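You operate a simulated robot arm through the tools that you are given. There is no shell and no other tool.

The job below is to be done with a simulated robot arm. You get a single attempt, and the scene is never put back.

Task
Fit the beet sleeve in the jig and push a beet tub in.
Fine: tub from the teal tray, laid on the apron; use the pusher and pull it back.

The check looks at the end state, three seconds after you hand in, the way a careful person would. Anything else that was tipped, shoved, dropped, spilled or broken makes it a failure.

Robot
A 7-joint arm with a two-finger parallel gripper, fixed in place. Base frame: the origin is on the floor under the middle of its stand, x ahead of it, y to its left, z up; the work surface is at about z = 864. Lengths are in mm, angles in degrees, forces in N, time in s.
It reaches about 1479 mm from its shoulder. Its first joint turns from -166.0 to 166.0 degrees. Payload 4.4 kg.
Tool frame: the origin (TCP) lies between the finger pads and is the grasp point; the fingertips stand 23 mm ahead of it; z points along the fingers, y is the line along which they close. The gripper opens to 94 mm. The fingers are 38 mm wide and 10 mm thick; the gripper's body (54 by 96 mm) begins 39 mm behind the TCP.
Orientation is told as [roll, pitch, yaw] about the base's x, y, z axes, in that order, counted from this pose: with the fingers straight down and closing along the base's y, the tool's x points along the base's -x, its y along +y and its z along -z.

Tools
- The arm moves only by the tool move_arm. Its arguments are lists of equal length, an entry for each row: "offset": the shift along the tool's x, y, z in mm, a list of three; "delta_rot": the turn, a rotation vector about the tool's x, y, z in degrees, a list of three. In form: {"offset": [[x, y, z], ...], "delta_rot": [[rx, ry, rz], ...]}. A call has 1 to 20 rows; each row shifts and turns the commanded pose from where the row before left it, along the tool's axes as they then stand. "hand" is the gripper command, from -1 (shut) to 1 (fully open), values between in proportion, set as the call begins (left out, the last holds). Each row takes 0.2 s and may step no farther than 50 mm and 8.6 degrees from the row before; otherwise, or with a gripper value out of range, the whole call is refused. Where a pose cannot be reached the arm comes as near as it can. A force on the tool above 90 N (or 10 N above the force at the start of the call, whichever is more), or a blocked arm, ends the call early, and 0.2 s more pass. The fingers move at their own pace (about 72 mm/s each) and stop on an object; they squeeze with about 36 N. The grip force told is the motor's: it shows also when the fingers shut on nothing. Time passes only in rows, and 0.2 s behind the last, so rows that do not move let the fingers close. The reply holds the time, the measured pose of the TCP, the force on the tool along the base axes, the opening and the grip force, in the units named above and with some noise, with the torque about the TCP (base axes, N m) and any sound that the robot's microphone picked up.
- Cameras (640 x 400 px; columns grow to the right, rows downward): "scene" is fixed at [51.1, -649.8, 1612.9]; the picture's right is [0.16, -0.99, 0.00], its down [-0.84, -0.13, -0.52] and it looks along [0.51, 0.08, -0.86] (base axes); focal length 225 px, centre (320, 200). "wrist" rides on the gripper at [86, 16, -75] in the tool frame; the picture's right is [-0.18, 0.98, 0.00], its down [-0.58, -0.11, -0.81] and it looks along [-0.79, -0.15, 0.59] (tool axes); focal length 243 px, centre (320, 200). There is no depth. A picture from a camera that has moved, and an enlarged one, comes with that camera's place and axes in the base frame and with its lens.
- snapshot(camera): a new picture of that camera. The clock stands still meanwhile.
- zoom(camera, box): a new picture of the part [left, top, right, bottom] of that camera's present view, enlarged. The clock stands still meanwhile.
- finish_job(): hands the job in; it is judged then, once.

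Places have to be worked out from the pictures, the camera data and where the tool is seen. Open the gripper and draw the arm clear of the work before you hand the job in, unless the task says otherwise.

The tools are called as a command line: name --argument value ..., lists and objects as JSON in quotes. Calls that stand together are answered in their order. move_arm: Moves the arm, as the interface text tells. Its arguments: {"type":"object","properties":{"offset":{"type":"array"},"delta_rot":{"type":"array"},"hand":{"type":"number"}},"required":["offset","delta_rot"]} The other tools are called the same way: snapshot (camera) takes a picture; zoom (camera, box) takes an enlarged picture of a part of a camera's view; finish_job () hands the job in.

At the start:

```text
time: 0.0
position: [706.5, 269.0, 1103.5]
orientation: [0.0, 0.1, 0.0]
wrist_force: [-0.6, 0.2, -1.0]
moment: [-0.01, 0.0, -0.01]
gripper_width: 93.7
finger_force: 0.2
```

scene: 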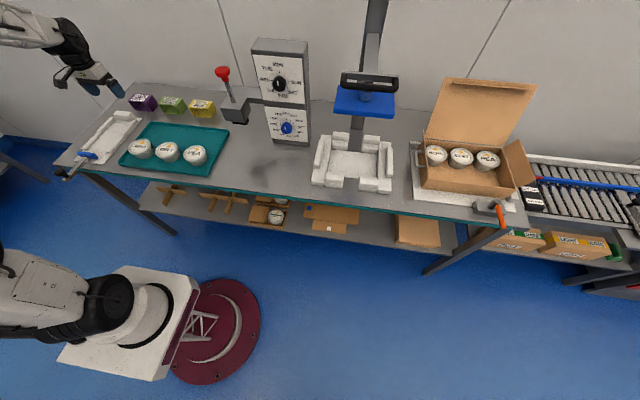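
wrist: 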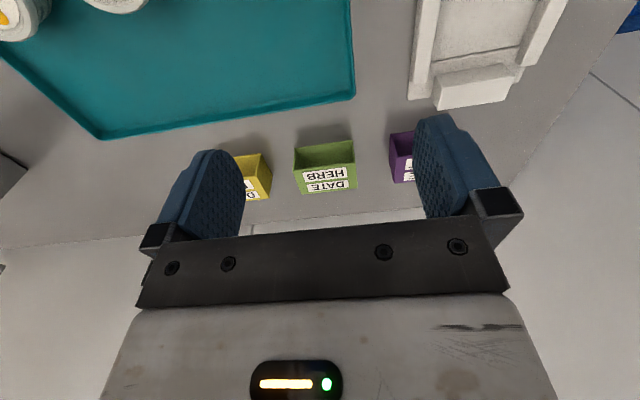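

I'll start by looking closely at the scene: sleeves, tubs, jigs, pusher.

zoom --camera "scene" --box '[50, 70, 250, 195]'

zoom --camera "scene" --box '[290, 60, 450, 210]'

zoom --camera "scene" --box '[400, 70, 560, 240]'

zoom --camera "scene" --box '[200, 30, 330, 160]'

zoom --camera "scene" --box '[120, 170, 460, 270]'

zoom --camera "scene" --box '[470, 140, 640, 290]'

```text
3.20 times, centred on (150, 132) of scene
camera zoom: at [51.1, -649.8, 1612.9], right [0.16, -0.99, 0.0], down [-0.84, -0.13, -0.52], along [0.51, 0.08, -0.86], focal length 721 px, centre (864, 416)
```

zoom: 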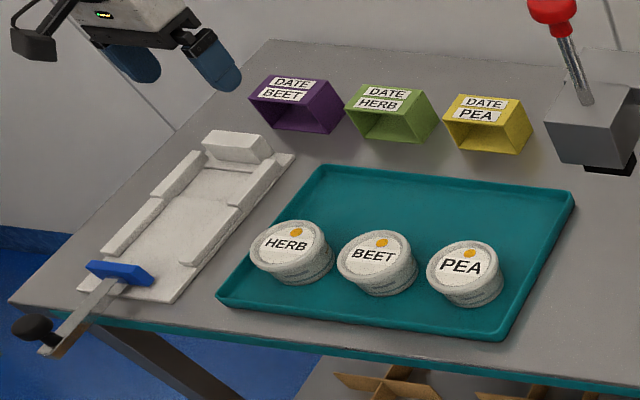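

```text
2.67 times, centred on (370, 135) of scene
camera zoom: at [51.1, -649.8, 1612.9], right [0.16, -0.99, 0.0], down [-0.84, -0.13, -0.52], along [0.51, 0.08, -0.86], focal length 601 px, centre (187, 373)
```

zoom: 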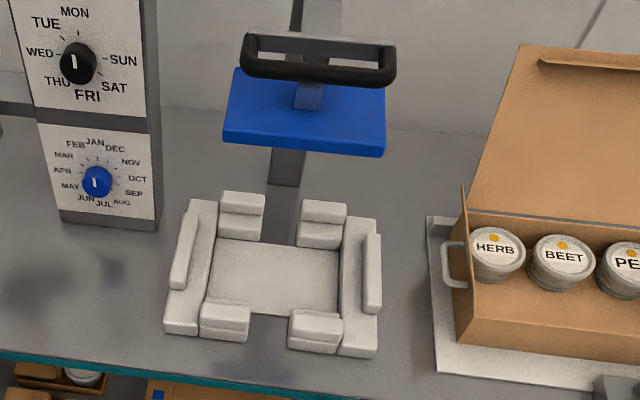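

```text
2.35 times, centred on (480, 155) of scene
camera zoom: at [51.1, -649.8, 1612.9], right [0.16, -0.99, 0.0], down [-0.84, -0.13, -0.52], along [0.51, 0.08, -0.86], focal length 530 px, centre (-56, 306)
```

zoom: 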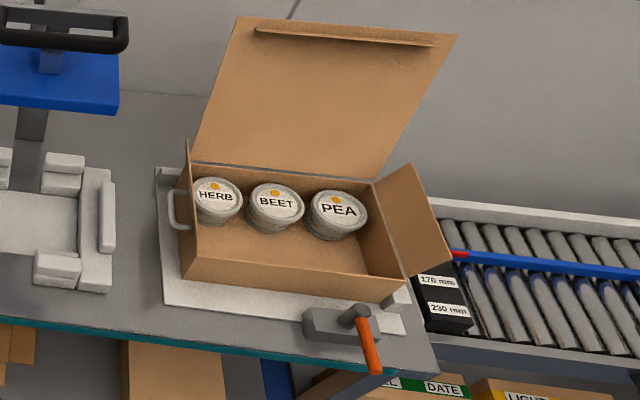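

```text
3.08 times, centred on (265, 95) of scene
camera zoom: at [51.1, -649.8, 1612.9], right [0.16, -0.99, 0.0], down [-0.84, -0.13, -0.52], along [0.51, 0.08, -0.86], focal length 693 px, centre (489, 523)
```

zoom: 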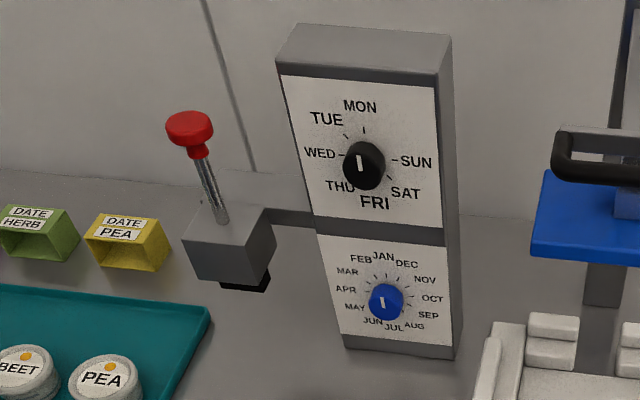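

```text
1.88 times, centred on (290, 220) of scene
camera zoom: at [51.1, -649.8, 1612.9], right [0.16, -0.99, 0.0], down [-0.84, -0.13, -0.52], along [0.51, 0.08, -0.86], focal length 424 px, centre (376, 162)
```

zoom: 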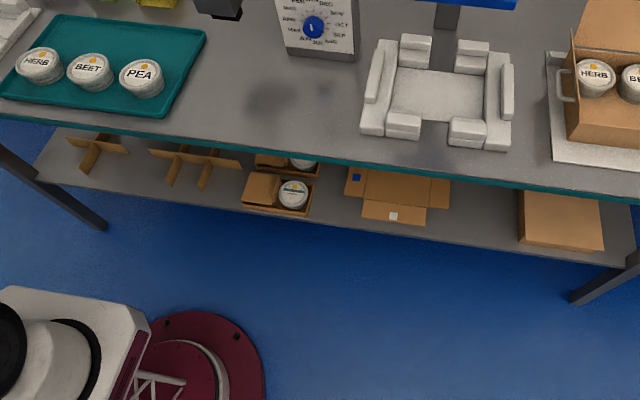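

```text
2.67 times, centred on (555, 215) of scene
camera zoom: at [51.1, -649.8, 1612.9], right [0.16, -0.99, 0.0], down [-0.84, -0.13, -0.52], along [0.51, 0.08, -0.86], focal length 601 px, centre (-307, 160)
```

zoom: 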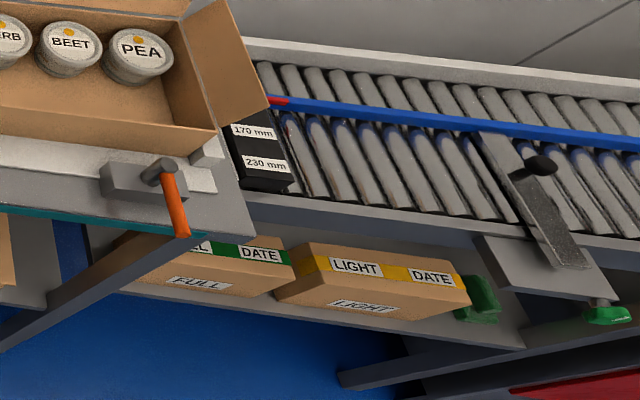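

The jig with the blue pusher is on the left and the purple BEET sleeve and BEET tub in the teal tray are visible. I'll enlarge these further.

zoom --camera "scene" --box '[55, 100, 155, 185]'

zoom --camera "scene" --box '[120, 85, 220, 175]'

zoom --camera "wrist" --box '[180, 0, 640, 220]'

```text
4.71 times, centred on (105, 142) of scene
camera zoom: at [51.1, -649.8, 1612.9], right [0.16, -0.99, 0.0], down [-0.84, -0.13, -0.52], along [0.51, 0.08, -0.86], focal length 1060 px, centre (1332, 471)
```

zoom: 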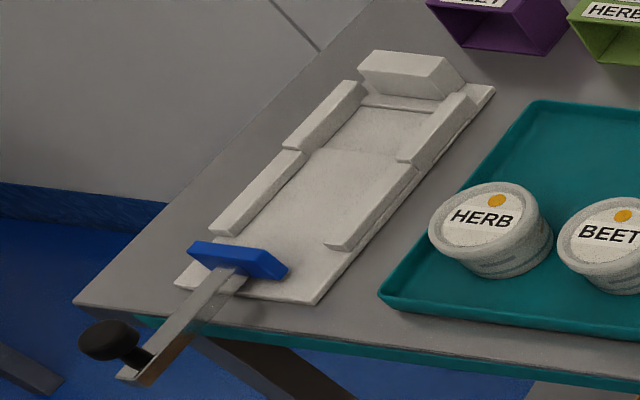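

```text
4.44 times, centred on (170, 130) of scene
camera zoom: at [51.1, -649.8, 1612.9], right [0.16, -0.99, 0.0], down [-0.84, -0.13, -0.52], along [0.51, 0.08, -0.86], focal length 1001 px, centre (987, 511)
```

zoom: 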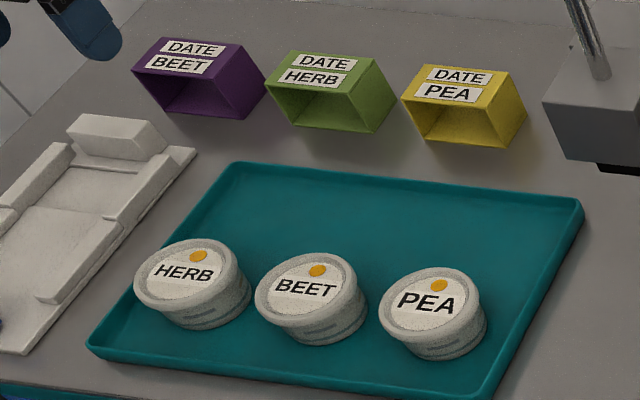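

```text
1.39 times, centred on (410, 110) of wrist
camera zoom: at [619.8, 285.5, 1177.9], right [0.18, 0.98, 0.0], down [0.58, -0.11, 0.81], along [0.79, -0.15, -0.59], focal length 338 px, centre (195, 325)
```

zoom: 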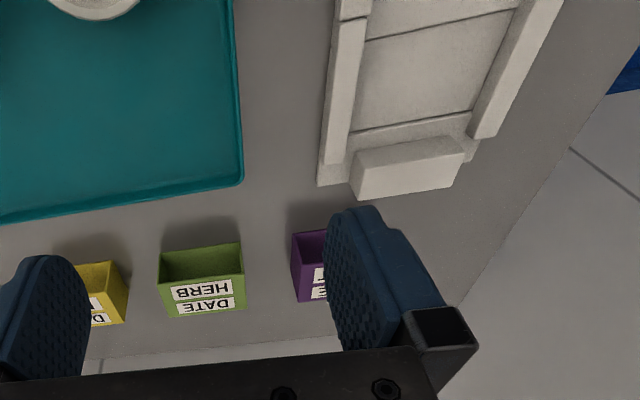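

The sleeves look nearly as wide as the gripper's opening, so I need better measurements. I'll back the arm up (base −x) a little and pitch the camera further down to look at the sleeves and jig.

move_arm --offset '[[40, 0, -20], [40, 0, -20], [40, 0, -20], [40, 0, -20], [0, 0, 0]]' --delta_rot '[[0, 0, 0], [0, 0, 0], [0, 0, 0], [0, 0, 0], [0, 0, 0]]'

snapshot --camera "wrist"

```text
time: 1.2
position: [545.2, 267.0, 1183.8]
orientation: [0.0, 0.0, -0.1]
wrist_force: [-1.0, -0.2, -0.2]
moment: [0.0, 0.02, 0.0]
gripper_width: 94.2
finger_force: 0.1
```

```text
taken
camera wrist: at [458.6, 283.5, 1258.9], right [0.18, 0.98, 0.0], down [0.58, -0.11, 0.81], along [0.79, -0.15, -0.59], focal length 243 px, centre (320, 200)
```

wrist: 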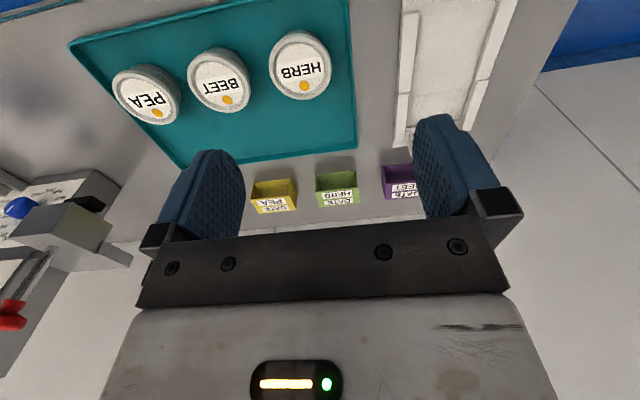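

Next I'll shift toward +y and pitch the tool so the camera looks down on the jig.

move_arm --offset '[[0, 40, 0], [0, 40, 0], [0, 40, 0], [0, 40, 0], [0, 0, 0]]' --delta_rot '[[0, 8, 0], [0, 8, 0], [0, 8, 0], [0, 6, 0], [0, 0, 0]]'

snapshot --camera "wrist"

```text
time: 2.4
position: [544.7, 428.5, 1182.2]
orientation: [0.1, 30.1, -0.1]
wrist_force: [0.9, -0.9, 0.5]
moment: [0.01, -0.01, -0.02]
gripper_width: 94.2
finger_force: 0.1
```

```text
taken
camera wrist: at [508.2, 445.6, 1289.4], right [0.16, 0.98, -0.09], down [0.91, -0.11, 0.41], along [0.39, -0.15, -0.91], focal length 243 px, centre (320, 200)
```

wrist: 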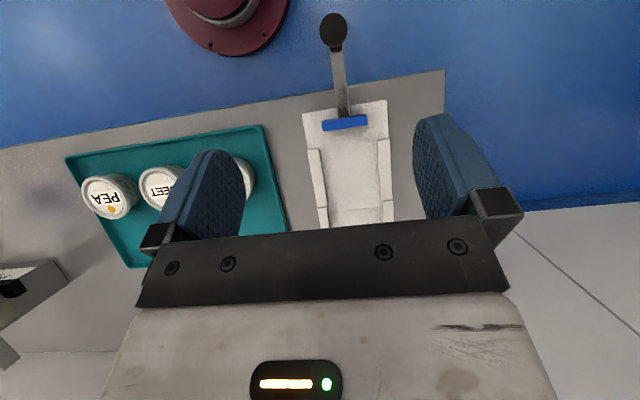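

The jig is seen well from above here; I'll enlarge it, then move back for the far end.

zoom --camera "wrist" --box '[270, 0, 450, 240]'

move_arm --offset '[[40, 0, 20], [40, 0, 20], [40, 0, 20], [0, 0, 0]]' --delta_rot '[[0, 0, 0], [0, 0, 0], [0, 0, 0], [0, 0, 0]]'

snapshot --camera "wrist"

```text
1.67 times, centred on (360, 120) of wrist
camera zoom: at [508.2, 445.6, 1289.4], right [0.16, 0.98, -0.09], down [0.91, -0.11, 0.41], along [0.39, -0.15, -0.91], focal length 404 px, centre (253, 333)
```

zoom: 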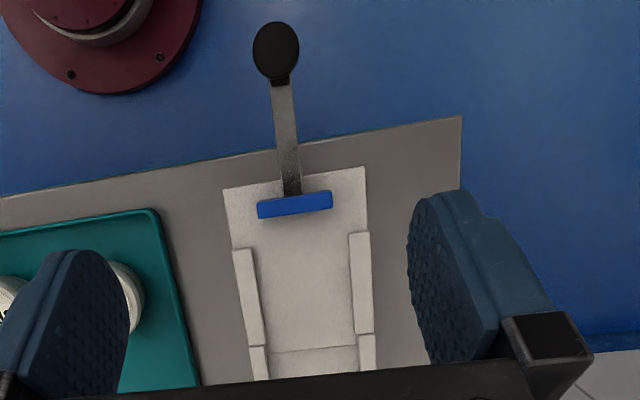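

```text
time: 3.4
position: [414.5, 428.1, 1189.6]
orientation: [0.0, 30.0, 0.0]
wrist_force: [-0.4, -0.1, 0.0]
moment: [0.02, 0.01, 0.0]
gripper_width: 94.0
finger_force: 0.0
```

```text
taken
camera wrist: at [376.6, 445.5, 1297.5], right [0.16, 0.98, -0.09], down [0.91, -0.11, 0.41], along [0.39, -0.15, -0.91], focal length 243 px, centre (320, 200)
```

wrist: 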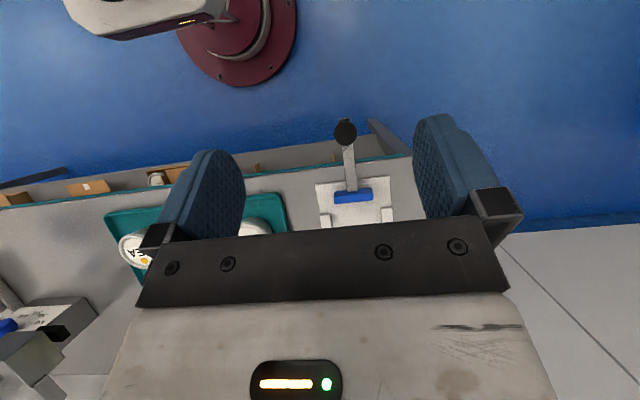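

The camera sees behind the gripper when pitched, so I need to go forward rather than back. Moving to about x=690 over the jig.

move_arm --offset '[[-43, 0, -25], [-43, 0, -25], [-43, 0, -25], [-43, 0, -25], [-43, 0, -25], [-43, 0, -25], [0, 0, 0]]' --delta_rot '[[0, 0, 0], [0, 0, 0], [0, 0, 0], [0, 0, 0], [0, 0, 0], [0, 0, 0], [0, 0, 0]]'

snapshot --camera "wrist"

zoom --camera "wrist" --box '[250, 20, 450, 240]'

```text
time: 5.0
position: [713.9, 430.0, 1190.7]
orientation: [0.0, 30.0, -0.1]
wrist_force: [0.4, -0.6, 0.2]
moment: [0.0, 0.0, 0.02]
gripper_width: 94.2
finger_force: 0.1
```

```text
taken
camera wrist: at [675.6, 446.2, 1298.8], right [0.16, 0.98, -0.09], down [0.91, -0.11, 0.41], along [0.39, -0.15, -0.91], focal length 243 px, centre (320, 200)
```

wrist: 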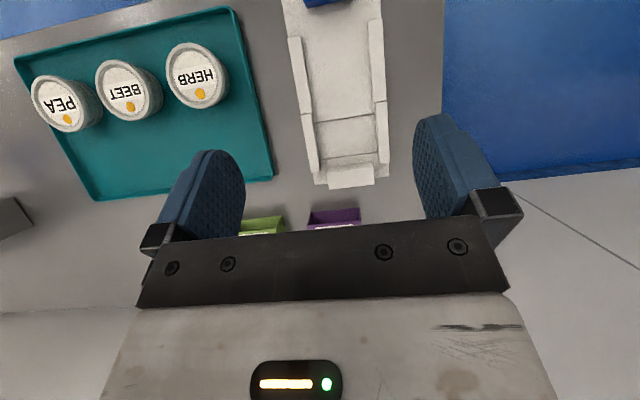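

```text
1.82 times, centred on (350, 130) of wrist
camera zoom: at [675.6, 446.2, 1298.8], right [0.16, 0.98, -0.09], down [0.91, -0.11, 0.41], along [0.39, -0.15, -0.91], focal length 441 px, centre (266, 327)
```

zoom: 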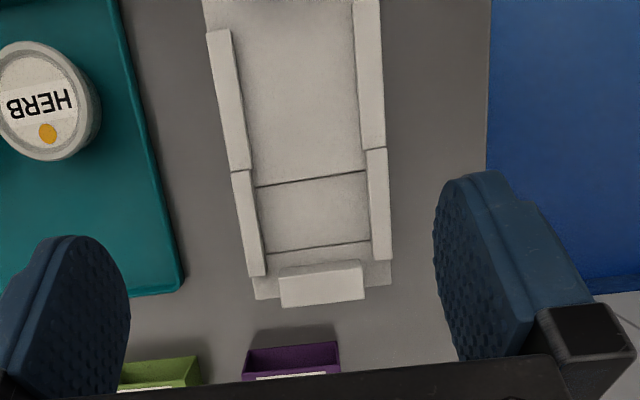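

The seat appears at about x 717–779, y 390–492, with a stop block behind a gap at about x≈798. Now I'll look straight down at the purple sleeve to measure it.

move_arm --offset '[[-35.3, -7.5, -10.8], [-35.3, -7.5, -10.8], [-35.3, -7.5, -10.8], [-35.3, -7.5, -10.8], [-35.3, -7.5, -10.8], [-35.3, -7.5, -10.8], [0, 0, 0]]' --delta_rot '[[0, 0, 0], [0, 0, 0], [0, 0, 0], [0, 0, 0], [0, 0, 0], [0, 0, 0], [0, 0, 0]]'

snapshot --camera "wrist"

zoom --camera "wrist" --box '[240, 0, 440, 220]'

```text
time: 6.6
position: [927.6, 383.2, 1142.9]
orientation: [0.0, 30.1, 0.0]
wrist_force: [-0.6, 0.6, 1.0]
moment: [0.01, 0.01, -0.03]
gripper_width: 93.8
finger_force: 0.0
```

```text
taken
camera wrist: at [889.8, 400.1, 1250.5], right [0.16, 0.98, -0.09], down [0.91, -0.11, 0.41], along [0.39, -0.15, -0.91], focal length 243 px, centre (320, 200)
```

wrist: 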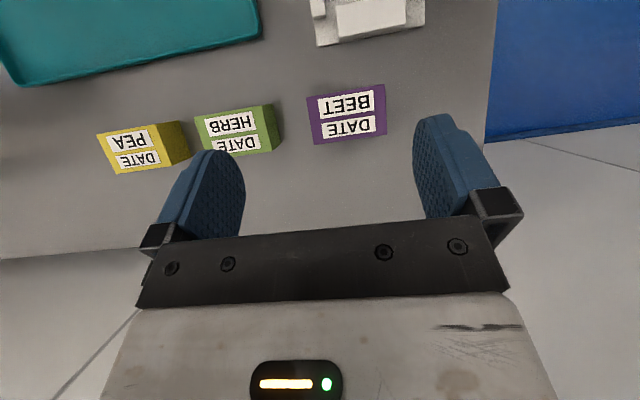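

```text
1.82 times, centred on (340, 110) of wrist
camera zoom: at [889.8, 400.1, 1250.5], right [0.16, 0.98, -0.09], down [0.91, -0.11, 0.41], along [0.39, -0.15, -0.91], focal length 441 px, centre (284, 364)
```

zoom: 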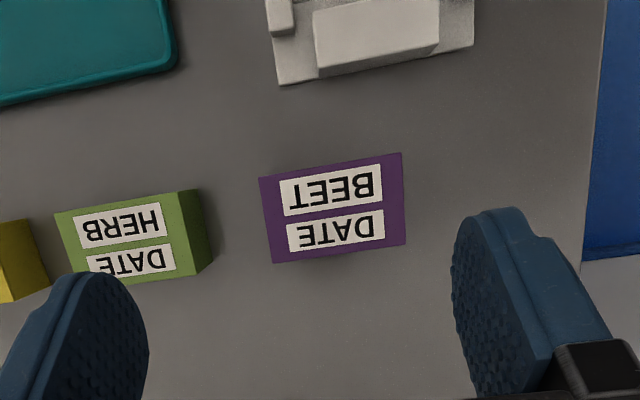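

The purple sleeve's top measures ≈96 (y) × 60 (x), centred near (920, 399.5), and square to the base axes. Now a closer straight-down view of the jig seat.

move_arm --offset '[[21.7, 10, 36.5], [21.7, 10, 36.5], [21.7, 10, 36.5], [21.7, 10, 36.5], [0, 0, 0]]' --delta_rot '[[0, 0, 0], [0, 0, 0], [0, 0, 0], [0, 0, 0], [0, 0, 0]]'

snapshot --camera "wrist"

zoom --camera "wrist" --box '[225, 0, 425, 220]'

```text
time: 7.8
position: [777.1, 422.0, 1057.6]
orientation: [0.0, 30.0, -0.2]
wrist_force: [-0.7, -0.6, 0.0]
moment: [0.0, -0.01, -0.04]
gripper_width: 93.9
finger_force: 0.1
```

```text
taken
camera wrist: at [740.0, 439.5, 1164.9], right [0.16, 0.98, -0.09], down [0.91, -0.11, 0.41], along [0.39, -0.15, -0.91], focal length 243 px, centre (320, 200)
```

wrist: 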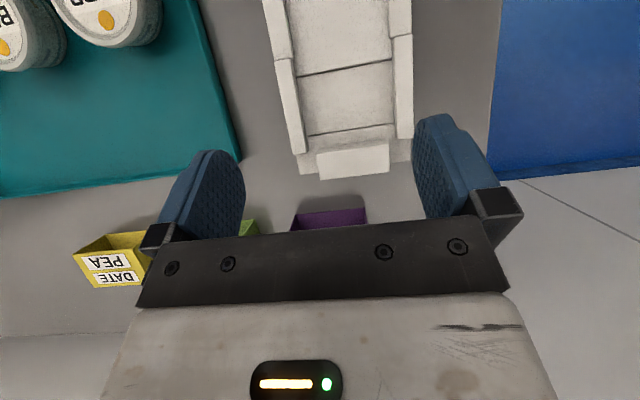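

```text
1.82 times, centred on (325, 110) of wrist
camera zoom: at [740.0, 439.5, 1164.9], right [0.16, 0.98, -0.09], down [0.91, -0.11, 0.41], along [0.39, -0.15, -0.91], focal length 441 px, centre (311, 364)
```

zoom: 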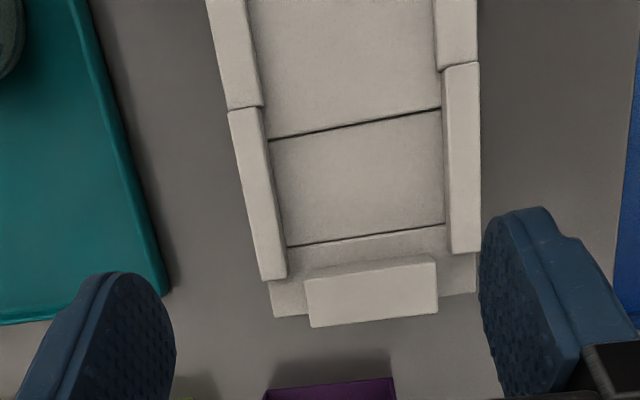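

The seat measures ≈63–64 × 101 mm (x 718–782, y 389.5–490.5, centre ≈(750, 440)) with a ~20 mm gap behind it before the block, so gripping the sleeve across its 60 mm length (fingers closing along x) will fit. I bring the tool vertical and yaw it 90°.

move_arm --offset '[[0, 0, 0], [0, 0, 0], [0, 0, 0], [0, 0, 0], [0, 0, 0], [0, 0, 0], [0, 0, 0], [0, 0, 0], [0, 0, 0], [0, 0, 0], [0, 0, 0], [0, 0, 0], [0, 0, 0], [0, 0, 0], [0, 0, 0], [0, 0, 0], [0, 0, 0]]' --delta_rot '[[0, -7.5, 0], [0, -7.5, 0], [0, -7.5, 0], [0, -7.5, 0], [0, 0, -7.5], [0, 0, -7.5], [0, 0, -7.5], [0, 0, -7.5], [0, 0, -7.5], [0, 0, -7.5], [0, 0, -7.5], [0, 0, -7.5], [0, 0, -7.5], [0, 0, -7.5], [0, 0, -7.5], [0, 0, -7.5], [0, 0, 0]]'

snapshot --camera "wrist"

snapshot --camera "scene"

```text
time: 11.4
position: [779.2, 423.6, 1059.6]
orientation: [0.0, 0.0, 90.0]
wrist_force: [-0.6, -0.1, 0.0]
moment: [0.02, 0.0, 0.0]
gripper_width: 94.1
finger_force: 0.1
```

```text
taken
camera wrist: at [762.8, 337.6, 1134.1], right [-0.98, 0.18, 0.0], down [0.11, 0.58, 0.81], along [0.15, 0.79, -0.59], focal length 243 px, centre (320, 200)
```

wrist: 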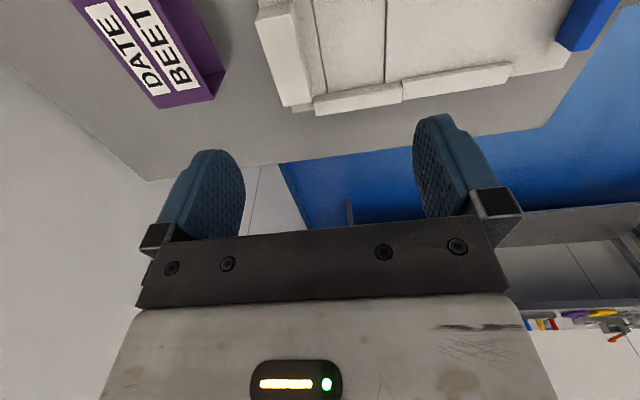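

```text
taken
```

scene: 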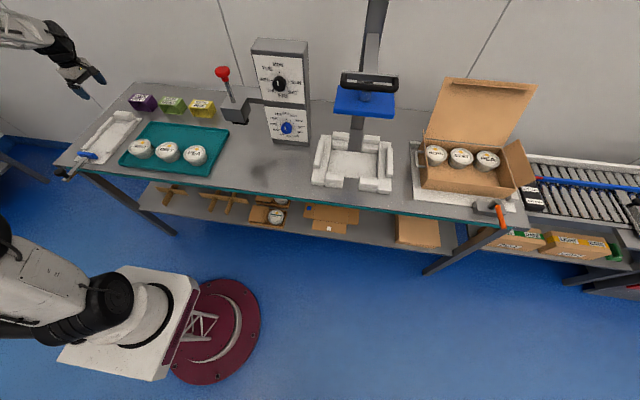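

Good, the orientation is [0,0,90]. I'll enlarge this side view of the jig to judge heights of block, rails and the seat.

zoom --camera "wrist" --box '[230, 0, 630, 150]'

zoom --camera "wrist" --box '[60, 0, 260, 150]'

```text
1.60 times, centred on (430, 75) of wrist
camera zoom: at [762.8, 337.6, 1134.1], right [-0.98, 0.18, 0.0], down [0.11, 0.58, 0.81], along [0.15, 0.79, -0.59], focal length 388 px, centre (144, 400)
```

zoom: 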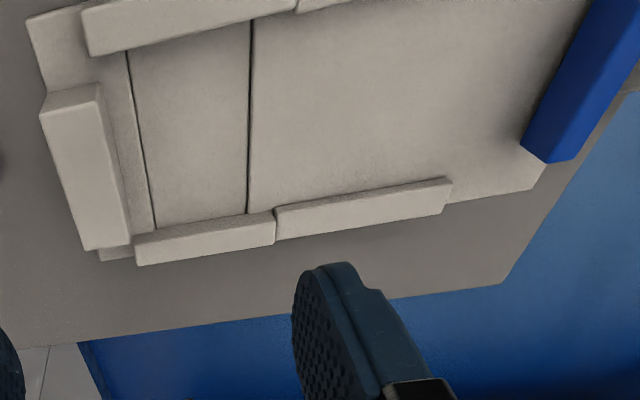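

```text
2.67 times, centred on (160, 75) of wrist
camera zoom: at [762.8, 337.6, 1134.1], right [-0.98, 0.18, 0.0], down [0.11, 0.58, 0.81], along [0.15, 0.79, -0.59], focal length 647 px, centre (747, 533)
```

zoom: 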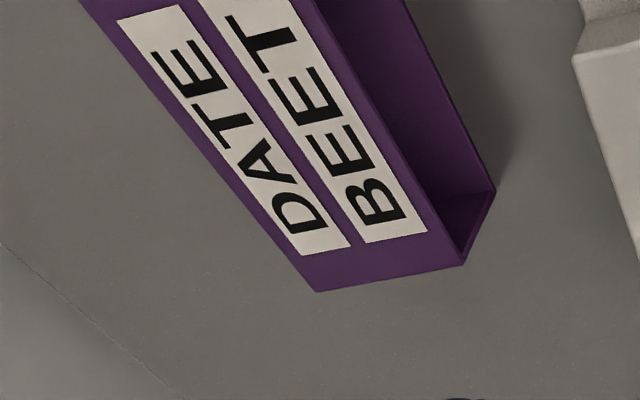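

From this view the sleeve spans x≈888–948, +y side at 448, top z≈916; seat x≈719–781.5. I move above the sleeve at (919, 399.4), keeping height.

move_arm --offset '[[6.05, -35, 0], [6.05, -35, 0], [6.05, -35, 0], [6.05, -34.8, 0], [0, 0, 20], [0, 0, 20], [0, 0, 0]]' --delta_rot '[[0, 0, 0], [0, 0, 0], [0, 0, 0], [0, 0, 0], [0, 0, 0], [0, 0, 0], [0, 0, 0]]'

snapshot --camera "wrist"

zoom --camera "scene" --box '[50, 50, 230, 190]'

```text
time: 13.0
position: [918.0, 399.7, 1018.7]
orientation: [-0.1, -0.1, 90.1]
wrist_force: [0.3, -0.6, -0.2]
moment: [0.04, 0.0, 0.0]
gripper_width: 94.1
finger_force: 0.1
```

```text
taken
camera wrist: at [901.8, 314.7, 1093.6], right [-0.98, 0.18, 0.0], down [0.11, 0.58, 0.81], along [0.15, 0.79, -0.59], focal length 243 px, centre (320, 200)
```

wrist: 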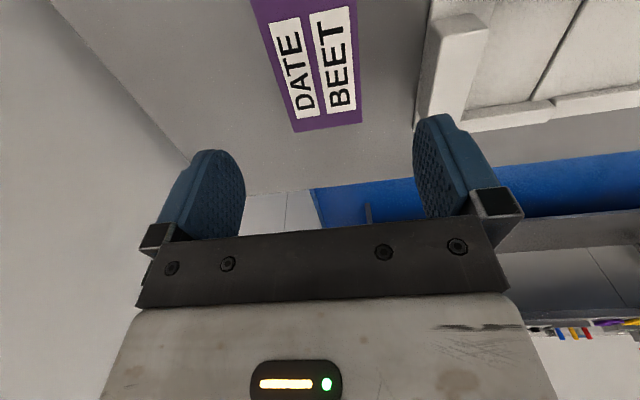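

```text
2.86 times, centred on (140, 120) of scene
camera zoom: at [51.1, -649.8, 1612.9], right [0.16, -0.99, 0.0], down [-0.84, -0.13, -0.52], along [0.51, 0.08, -0.86], focal length 644 px, centre (834, 429)
```

zoom: 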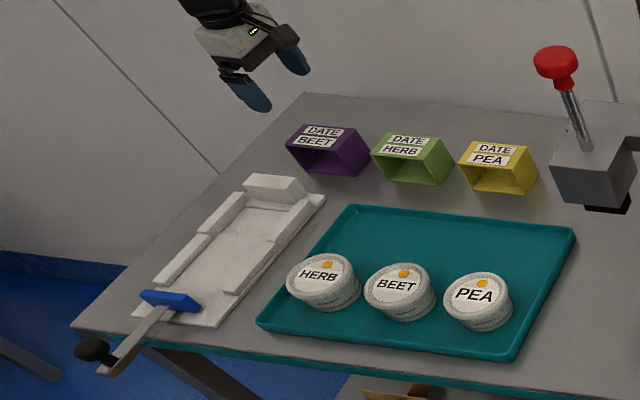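

The sleeve's top corners come out at x≈890–949.5, y edge≈448.6, centred between the fingers. Descending to TCP z≈902, fingers straddling front and rear edges.

move_arm --offset '[[0, -1.5, 30], [0, 0, 30], [0, 0, 30], [0, 0, 26], [0, 0, 0]]' --delta_rot '[[0, 0, 0], [0, 0, 0], [0, 0, 0], [0, 0, 0], [0, 0, 0]]'

snapshot --camera "wrist"

zoom --camera "scene" --box '[90, 60, 190, 130]'

```text
time: 14.2
position: [919.1, 400.4, 902.7]
orientation: [0.0, 0.0, 90.0]
wrist_force: [-1.0, 0.2, 0.2]
moment: [-0.01, -0.01, 0.02]
gripper_width: 93.8
finger_force: 0.1
```

```text
taken
camera wrist: at [903.4, 313.5, 977.1], right [-0.98, 0.18, 0.0], down [0.11, 0.58, 0.81], along [0.15, 0.79, -0.59], focal length 243 px, centre (320, 200)
```

wrist: 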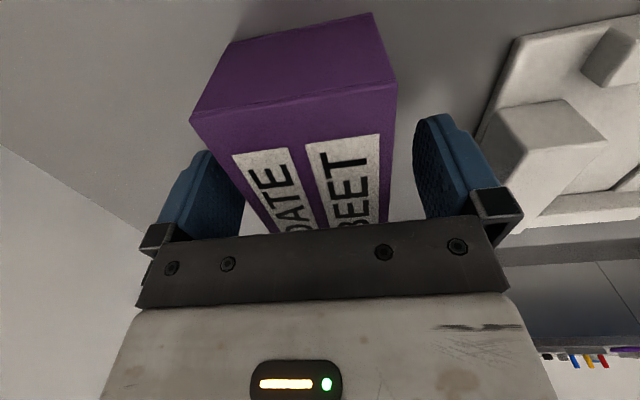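

```text
5.71 times, centred on (140, 95) of scene
camera zoom: at [51.1, -649.8, 1612.9], right [0.16, -0.99, 0.0], down [-0.84, -0.13, -0.52], along [0.51, 0.08, -0.86], focal length 1288 px, centre (1349, 800)
```

zoom: 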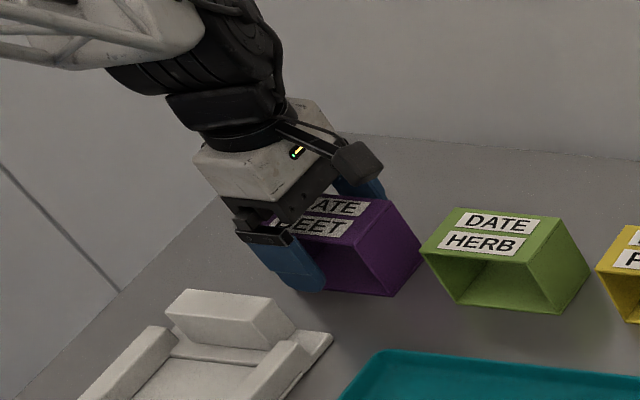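

Fingers straddle the sleeve as intended with the body clear of its top. Closing the gripper.

move_arm --offset '[[0, 0, 0], [0, 0, 0], [0, 0, 0], [0, 0, 0]]' --delta_rot '[[0, 0, 0], [0, 0, 0], [0, 0, 0], [0, 0, 0]]' --hand -1

snapshot --camera "wrist"

zoom --camera "scene" --box '[90, 60, 190, 130]'

```text
time: 15.2
position: [920.3, 399.9, 902.4]
orientation: [0.0, 0.0, 90.0]
wrist_force: [0.7, 0.2, 1.0]
moment: [0.0, -0.03, 0.02]
gripper_width: 60.8
finger_force: 36.0
```

```text
taken
camera wrist: at [903.4, 313.5, 977.4], right [-0.98, 0.18, 0.0], down [0.11, 0.58, 0.81], along [0.15, 0.79, -0.59], focal length 243 px, centre (320, 200)
```

wrist: 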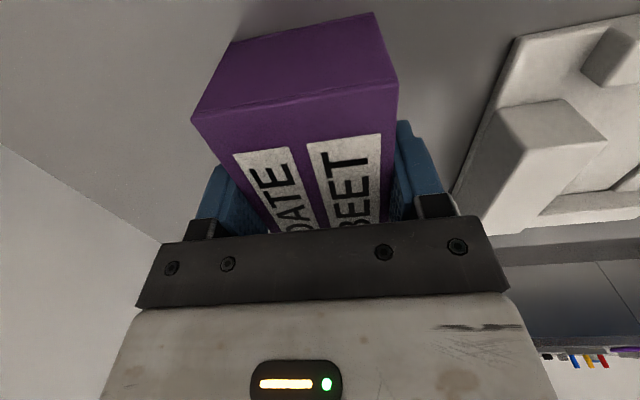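

```text
5.71 times, centred on (140, 95) of scene
camera zoom: at [51.1, -649.8, 1612.9], right [0.16, -0.99, 0.0], down [-0.84, -0.13, -0.52], along [0.51, 0.08, -0.86], focal length 1288 px, centre (1349, 800)
```

zoom: 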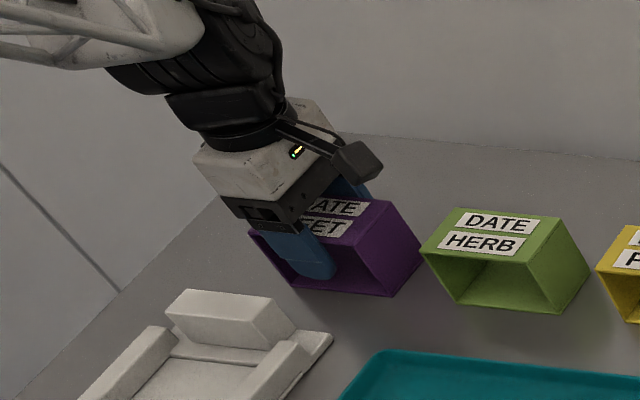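

The grip holds at 60.8 mm width with 36 N. Lifting straight up and checking that the sleeve comes along level.

move_arm --offset '[[0, 0, -10], [0, 0, -20], [0, 0, -30], [0, 0, -30], [0, 0, 0]]' --delta_rot '[[0, 0, 0], [0, 0, 0], [0, 0, 0], [0, 0, 0], [0, 0, 0]]'

snapshot --camera "wrist"

zoom --camera "scene" --box '[60, 40, 180, 130]'

```text
time: 16.4
position: [919.2, 400.8, 994.4]
orientation: [0.0, 0.0, 90.0]
wrist_force: [0.1, 0.4, 0.7]
moment: [-0.02, 0.01, -0.04]
gripper_width: 0.0
finger_force: 36.1
```

```text
taken
camera wrist: at [902.6, 313.5, 1069.1], right [-0.98, 0.18, 0.0], down [0.11, 0.58, 0.81], along [0.15, 0.79, -0.59], focal length 243 px, centre (320, 200)
```

wrist: 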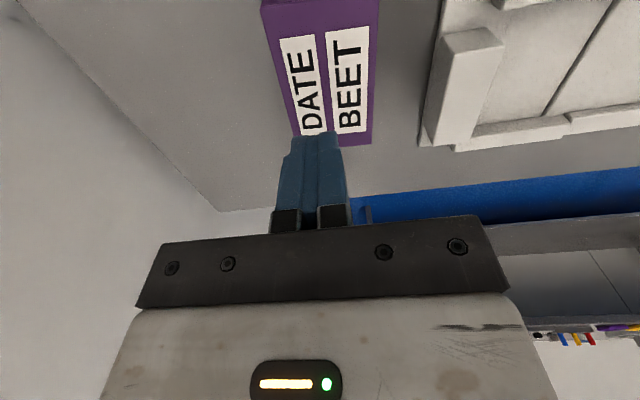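

```text
4.44 times, centred on (120, 85) of scene
camera zoom: at [51.1, -649.8, 1612.9], right [0.16, -0.99, 0.0], down [-0.84, -0.13, -0.52], along [0.51, 0.08, -0.86], focal length 1001 px, centre (1209, 711)
```

zoom: 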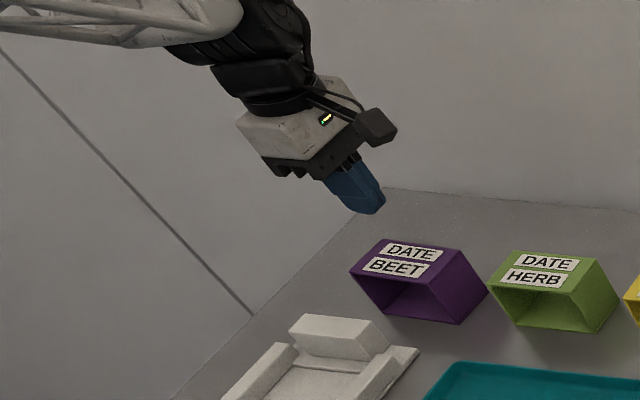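

The edge grip slipped: the sleeve is still standing where it was, undisturbed, and the fingers are now shut on nothing. I need a firmer hold, so I'll check the rail heights of the jig to choose where the fingers may go.

zoom --camera "scene" --box '[90, 100, 150, 140]'

zoom --camera "scene" --box '[65, 135, 125, 180]'

zoom --camera "scene" --box '[120, 85, 180, 125]'

```text
10.00 times, centred on (120, 120) of scene
camera zoom: at [51.1, -649.8, 1612.9], right [0.16, -0.99, 0.0], down [-0.84, -0.13, -0.52], along [0.51, 0.08, -0.86], focal length 2253 px, centre (2320, 1000)
```

zoom: 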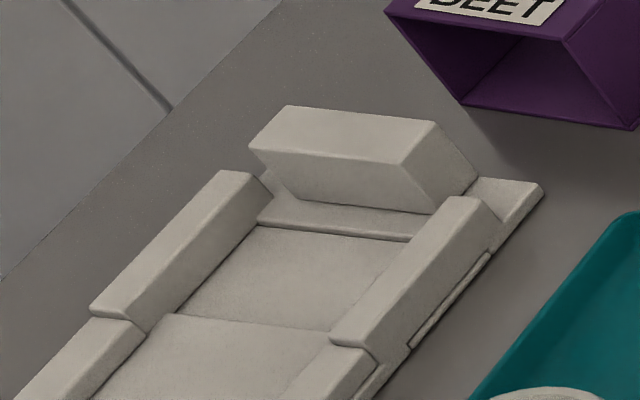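

```text
8.89 times, centred on (95, 158) of scene
camera zoom: at [51.1, -649.8, 1612.9], right [0.16, -0.99, 0.0], down [-0.84, -0.13, -0.52], along [0.51, 0.08, -0.86], focal length 2003 px, centre (2320, 578)
```

zoom: 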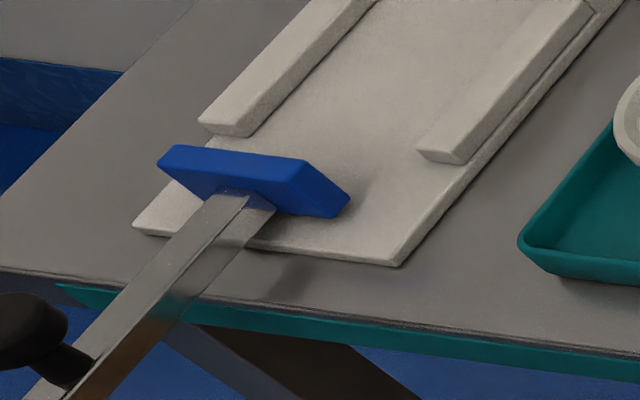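

```text
10.00 times, centred on (150, 105) of scene
camera zoom: at [51.1, -649.8, 1612.9], right [0.16, -0.99, 0.0], down [-0.84, -0.13, -0.52], along [0.51, 0.08, -0.86], focal length 2253 px, centre (2020, 1150)
```

zoom: 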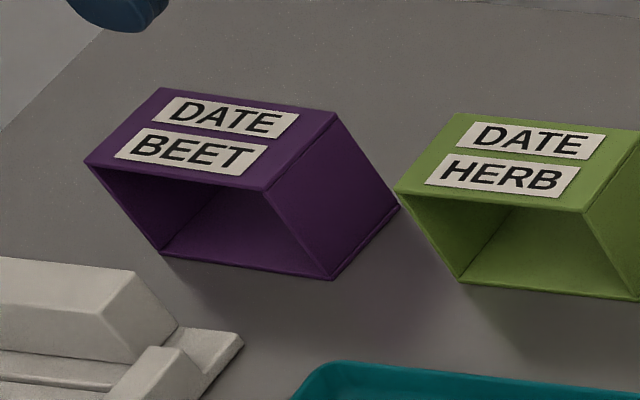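

Rails look roughly 20–25 mm tall; I want a close side look to be sure. Moving the (empty, closed) gripper to a spot just beside the jig for a side view.

move_arm --offset '[[12.8, 32.6, 0], [12.8, 32.6, 0], [12.8, 32.6, 0], [12.8, 32.6, 17], [12.8, 32.6, 17], [0, 0, 0]]' --delta_rot '[[0, 0, 0], [0, 0, 0], [0, 0, 0], [0, 0, 0], [0, 0, 0], [0, 0, 0]]'

snapshot --camera "wrist"

zoom --camera "wrist" --box '[160, 40, 480, 240]'

```text
time: 17.8
position: [754.4, 334.9, 959.1]
orientation: [0.0, 0.0, 90.1]
wrist_force: [-0.1, -0.1, -0.1]
moment: [0.0, 0.01, -0.01]
gripper_width: 0.0
finger_force: 35.5
```

```text
taken
camera wrist: at [737.5, 249.7, 1033.0], right [-0.98, 0.18, 0.0], down [0.11, 0.58, 0.81], along [0.15, 0.79, -0.59], focal length 243 px, centre (320, 200)
```

wrist: 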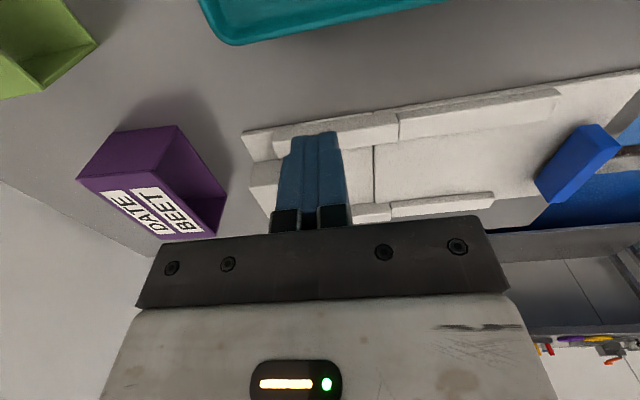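

```text
2.00 times, centred on (320, 140) of wrist
camera zoom: at [737.5, 249.7, 1033.0], right [-0.98, 0.18, 0.0], down [0.11, 0.58, 0.81], along [0.15, 0.79, -0.59], focal length 485 px, centre (320, 320)
```

zoom: 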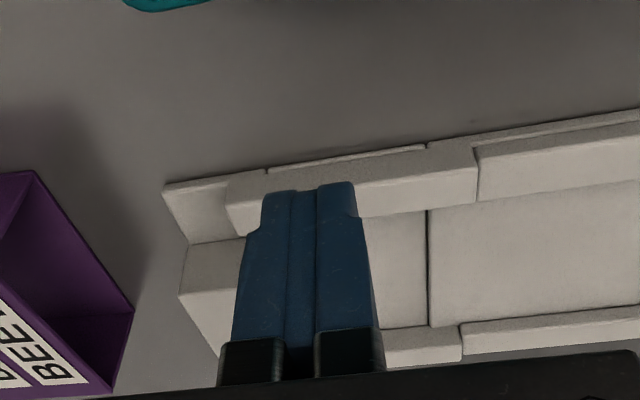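

zoom --camera "wrist" --box '[235, 90, 335, 170]'

zoom --camera "wrist" --box '[340, 80, 440, 160]'

zoom --camera "wrist" --box '[500, 60, 640, 160]'

```text
5.00 times, centred on (285, 130) of wrist
camera zoom: at [737.5, 249.7, 1033.0], right [-0.98, 0.18, 0.0], down [0.11, 0.58, 0.81], along [0.15, 0.79, -0.59], focal length 1213 px, centre (495, 550)
```

zoom: 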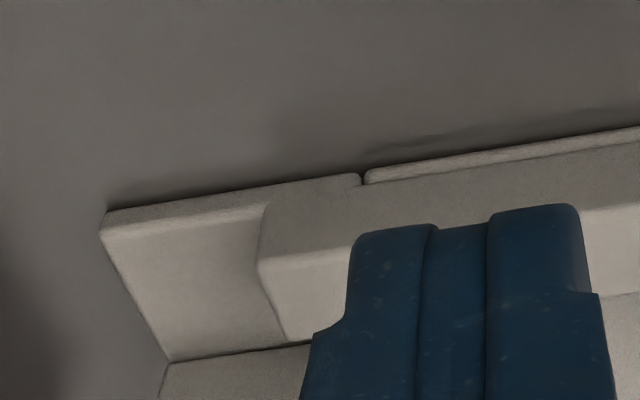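

```text
5.00 times, centred on (390, 120) of wrist
camera zoom: at [737.5, 249.7, 1033.0], right [-0.98, 0.18, 0.0], down [0.11, 0.58, 0.81], along [0.15, 0.79, -0.59], focal length 1213 px, centre (-30, 600)
```

zoom: 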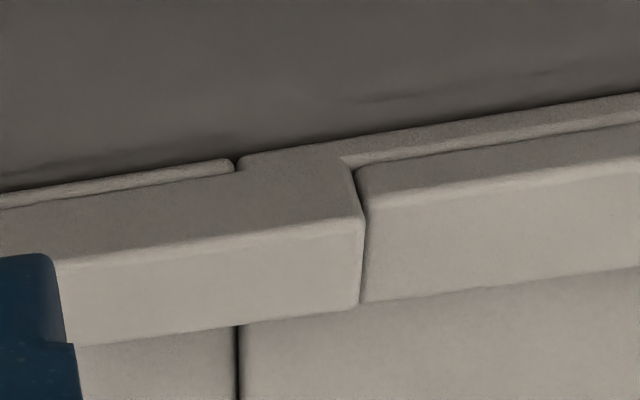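

```text
4.00 times, centred on (570, 110) of wrist
camera zoom: at [737.5, 249.7, 1033.0], right [-0.98, 0.18, 0.0], down [0.11, 0.58, 0.81], along [0.15, 0.79, -0.59], focal length 970 px, centre (-680, 560)
```

zoom: 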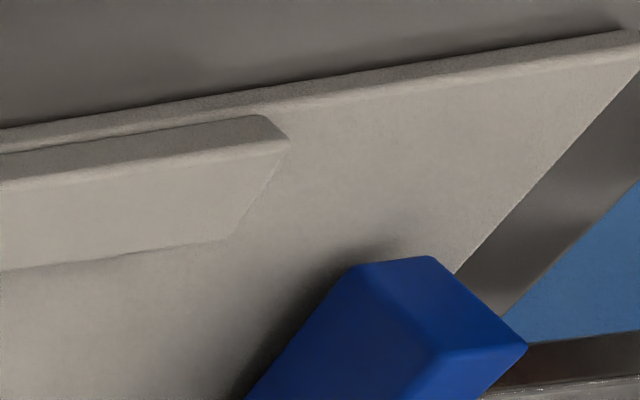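

Rails top out around z≈885, block top ≈901 (x 804–832). I'll re-grip the sleeve with the fingers offset to its +y side wall, so they bear on that wall's full vertical edges, keeping the tips above rail height. Opening and moving there now.

move_arm --offset '[[-20.2, -33, -10], [-20.2, -33, -10], [-20.2, -33, -6], [-20.2, -33, 0], [-20.2, -33, 0], [0, 0, 0]]' --delta_rot '[[0, 0, 0], [0, 0, 0], [0, 0, 0], [0, 0, 0], [0, 0, 0], [0, 0, 0]]' --hand 1

snapshot --camera "wrist"

```text
time: 19.2
position: [920.3, 438.1, 984.1]
orientation: [0.0, 0.1, 90.0]
wrist_force: [0.5, 0.3, -0.1]
moment: [0.01, -0.02, 0.01]
gripper_width: 94.0
finger_force: 0.1
```

```text
taken
camera wrist: at [905.2, 351.3, 1058.8], right [-0.98, 0.18, 0.0], down [0.11, 0.58, 0.81], along [0.15, 0.79, -0.59], focal length 243 px, centre (320, 200)
```

wrist: 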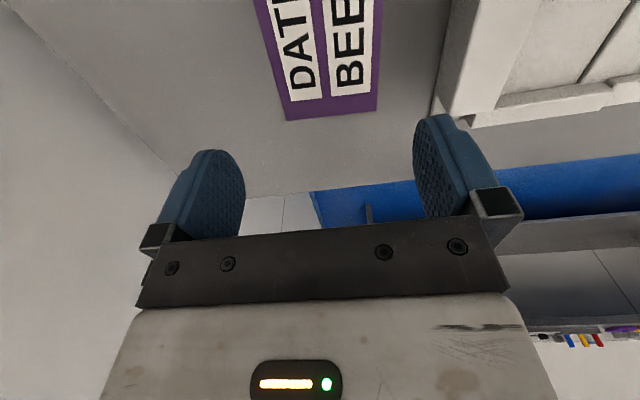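

The sleeve's +y wall is at y≈449, inside the finger width (419–457). Descending to TCP z≈909 and closing.

move_arm --offset '[[0, 1, 25], [0, 0, 25], [0, 0, 15], [0, 0, 10], [0, 0, 0]]' --delta_rot '[[0, 0, 0], [0, 0, 0], [0, 0, 0], [0, 0, 0], [0, 0, 0]]'

move_arm --offset '[[0, 0, 0], [0, 0, 0], [0, 0, 0], [0, 0, 0], [0, 0, 0]]' --delta_rot '[[0, 0, 0], [0, 0, 0], [0, 0, 0], [0, 0, 0], [0, 0, 0]]' --hand -1

snapshot --camera "wrist"

zoom --camera "scene" --box '[100, 60, 190, 125]'

```text
time: 20.4
position: [920.8, 436.8, 909.3]
orientation: [-0.1, 0.0, 90.0]
wrist_force: [0.3, -0.7, 0.5]
moment: [-0.01, -0.02, -0.02]
gripper_width: 94.1
finger_force: 0.1
```

```text
time: 21.6
position: [920.3, 437.7, 910.0]
orientation: [0.0, 0.1, 90.0]
wrist_force: [0.3, -0.8, 0.5]
moment: [0.0, -0.03, 0.01]
gripper_width: 61.4
finger_force: 35.7
```

```text
taken
camera wrist: at [903.8, 350.6, 984.9], right [-0.98, 0.18, 0.0], down [0.11, 0.58, 0.81], along [0.15, 0.79, -0.59], focal length 243 px, centre (320, 200)
```

wrist: 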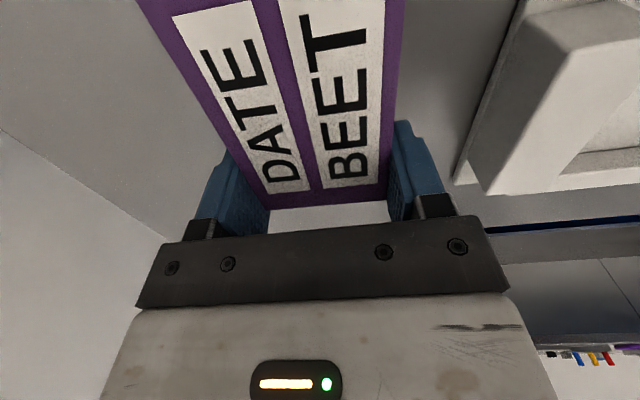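

```text
6.15 times, centred on (145, 92) of scene
camera zoom: at [51.1, -649.8, 1612.9], right [0.16, -0.99, 0.0], down [-0.84, -0.13, -0.52], along [0.51, 0.08, -0.86], focal length 1387 px, centre (1397, 862)
```

zoom: 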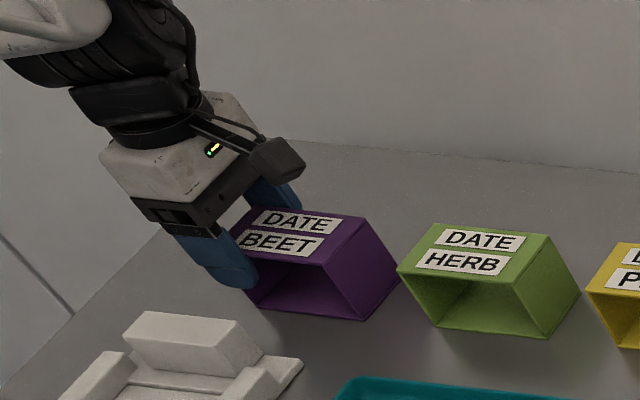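

Gripped at 61 mm on the wall edges. A slow trial lift of a few millimetres to see if it holds.

move_arm --offset '[[0, 0, -1], [0, 0, -2], [0, 0, -2], [0, 0, -2], [0, 0, 0]]' --delta_rot '[[0, 0, 0], [0, 0, 0], [0, 0, 0], [0, 0, 0], [0, 0, 0]]'

snapshot --camera "wrist"

zoom --camera "scene" --box '[100, 60, 190, 125]'

```text
time: 22.8
position: [919.8, 436.8, 917.9]
orientation: [0.0, 0.1, 90.0]
wrist_force: [-0.1, 0.1, -0.5]
moment: [0.04, 0.01, 0.02]
gripper_width: 61.2
finger_force: 35.7
```

```text
taken
camera wrist: at [904.3, 350.6, 991.9], right [-0.98, 0.18, 0.0], down [0.11, 0.58, 0.81], along [0.15, 0.79, -0.59], focal length 243 px, centre (320, 200)
```

wrist: 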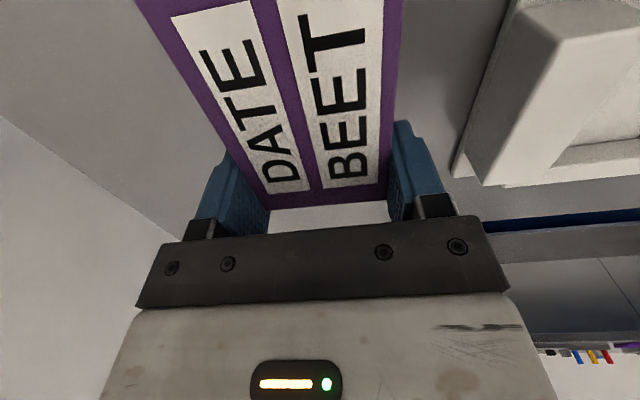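

```text
6.15 times, centred on (145, 92) of scene
camera zoom: at [51.1, -649.8, 1612.9], right [0.16, -0.99, 0.0], down [-0.84, -0.13, -0.52], along [0.51, 0.08, -0.86], focal length 1387 px, centre (1397, 862)
```

zoom: 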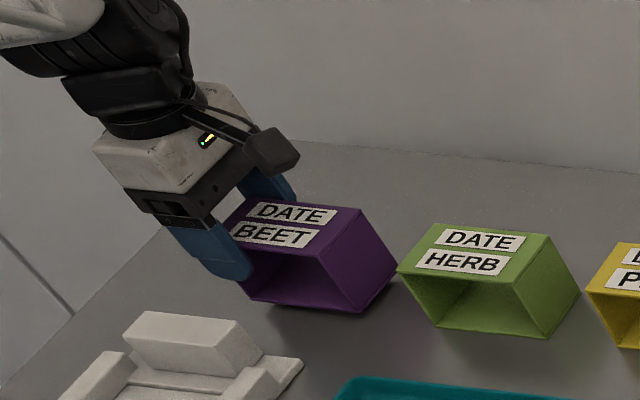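

It holds and stays level. Lifting further, gently, to clear the stop block.

move_arm --offset '[[0, 0, -3], [0, 0, -4], [0, 0, -5], [0, 0, -5], [0, 0, -6], [0, 0, -6], [0, 0, -6], [0, 0, -5], [0, 0, -4], [0, 0, -2], [0, 0, 0]]' --delta_rot '[[0, 0, 0], [0, 0, 0], [0, 0, 0], [0, 0, 0], [0, 0, 0], [0, 0, 0], [0, 0, 0], [0, 0, 0], [0, 0, 0], [0, 0, 0], [0, 0, 0]]'

snapshot --camera "wrist"

zoom --camera "scene" --box '[80, 50, 190, 130]'

```text
time: 25.2
position: [921.1, 436.7, 964.0]
orientation: [0.0, 0.0, 90.0]
wrist_force: [0.1, -0.1, -0.1]
moment: [0.0, -0.01, 0.0]
gripper_width: 61.1
finger_force: 35.9
```

```text
taken
camera wrist: at [904.9, 350.8, 1038.3], right [-0.98, 0.18, 0.0], down [0.11, 0.58, 0.81], along [0.15, 0.79, -0.59], focal length 243 px, centre (320, 200)
```

wrist: 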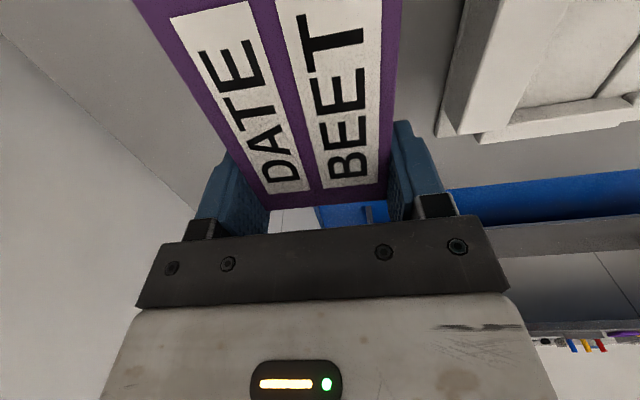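

```text
5.00 times, centred on (135, 90) of scene
camera zoom: at [51.1, -649.8, 1612.9], right [0.16, -0.99, 0.0], down [-0.84, -0.13, -0.52], along [0.51, 0.08, -0.86], focal length 1127 px, centre (1245, 750)
```

zoom: 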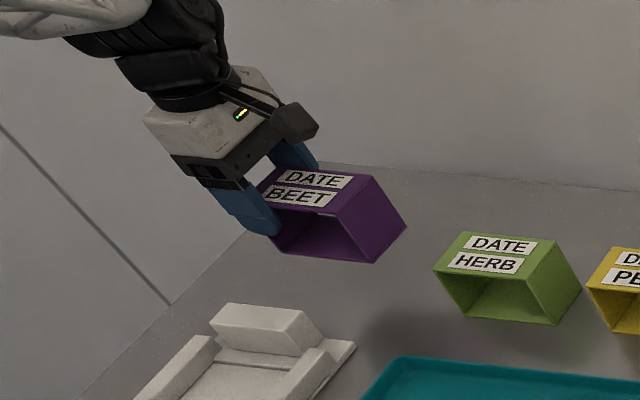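

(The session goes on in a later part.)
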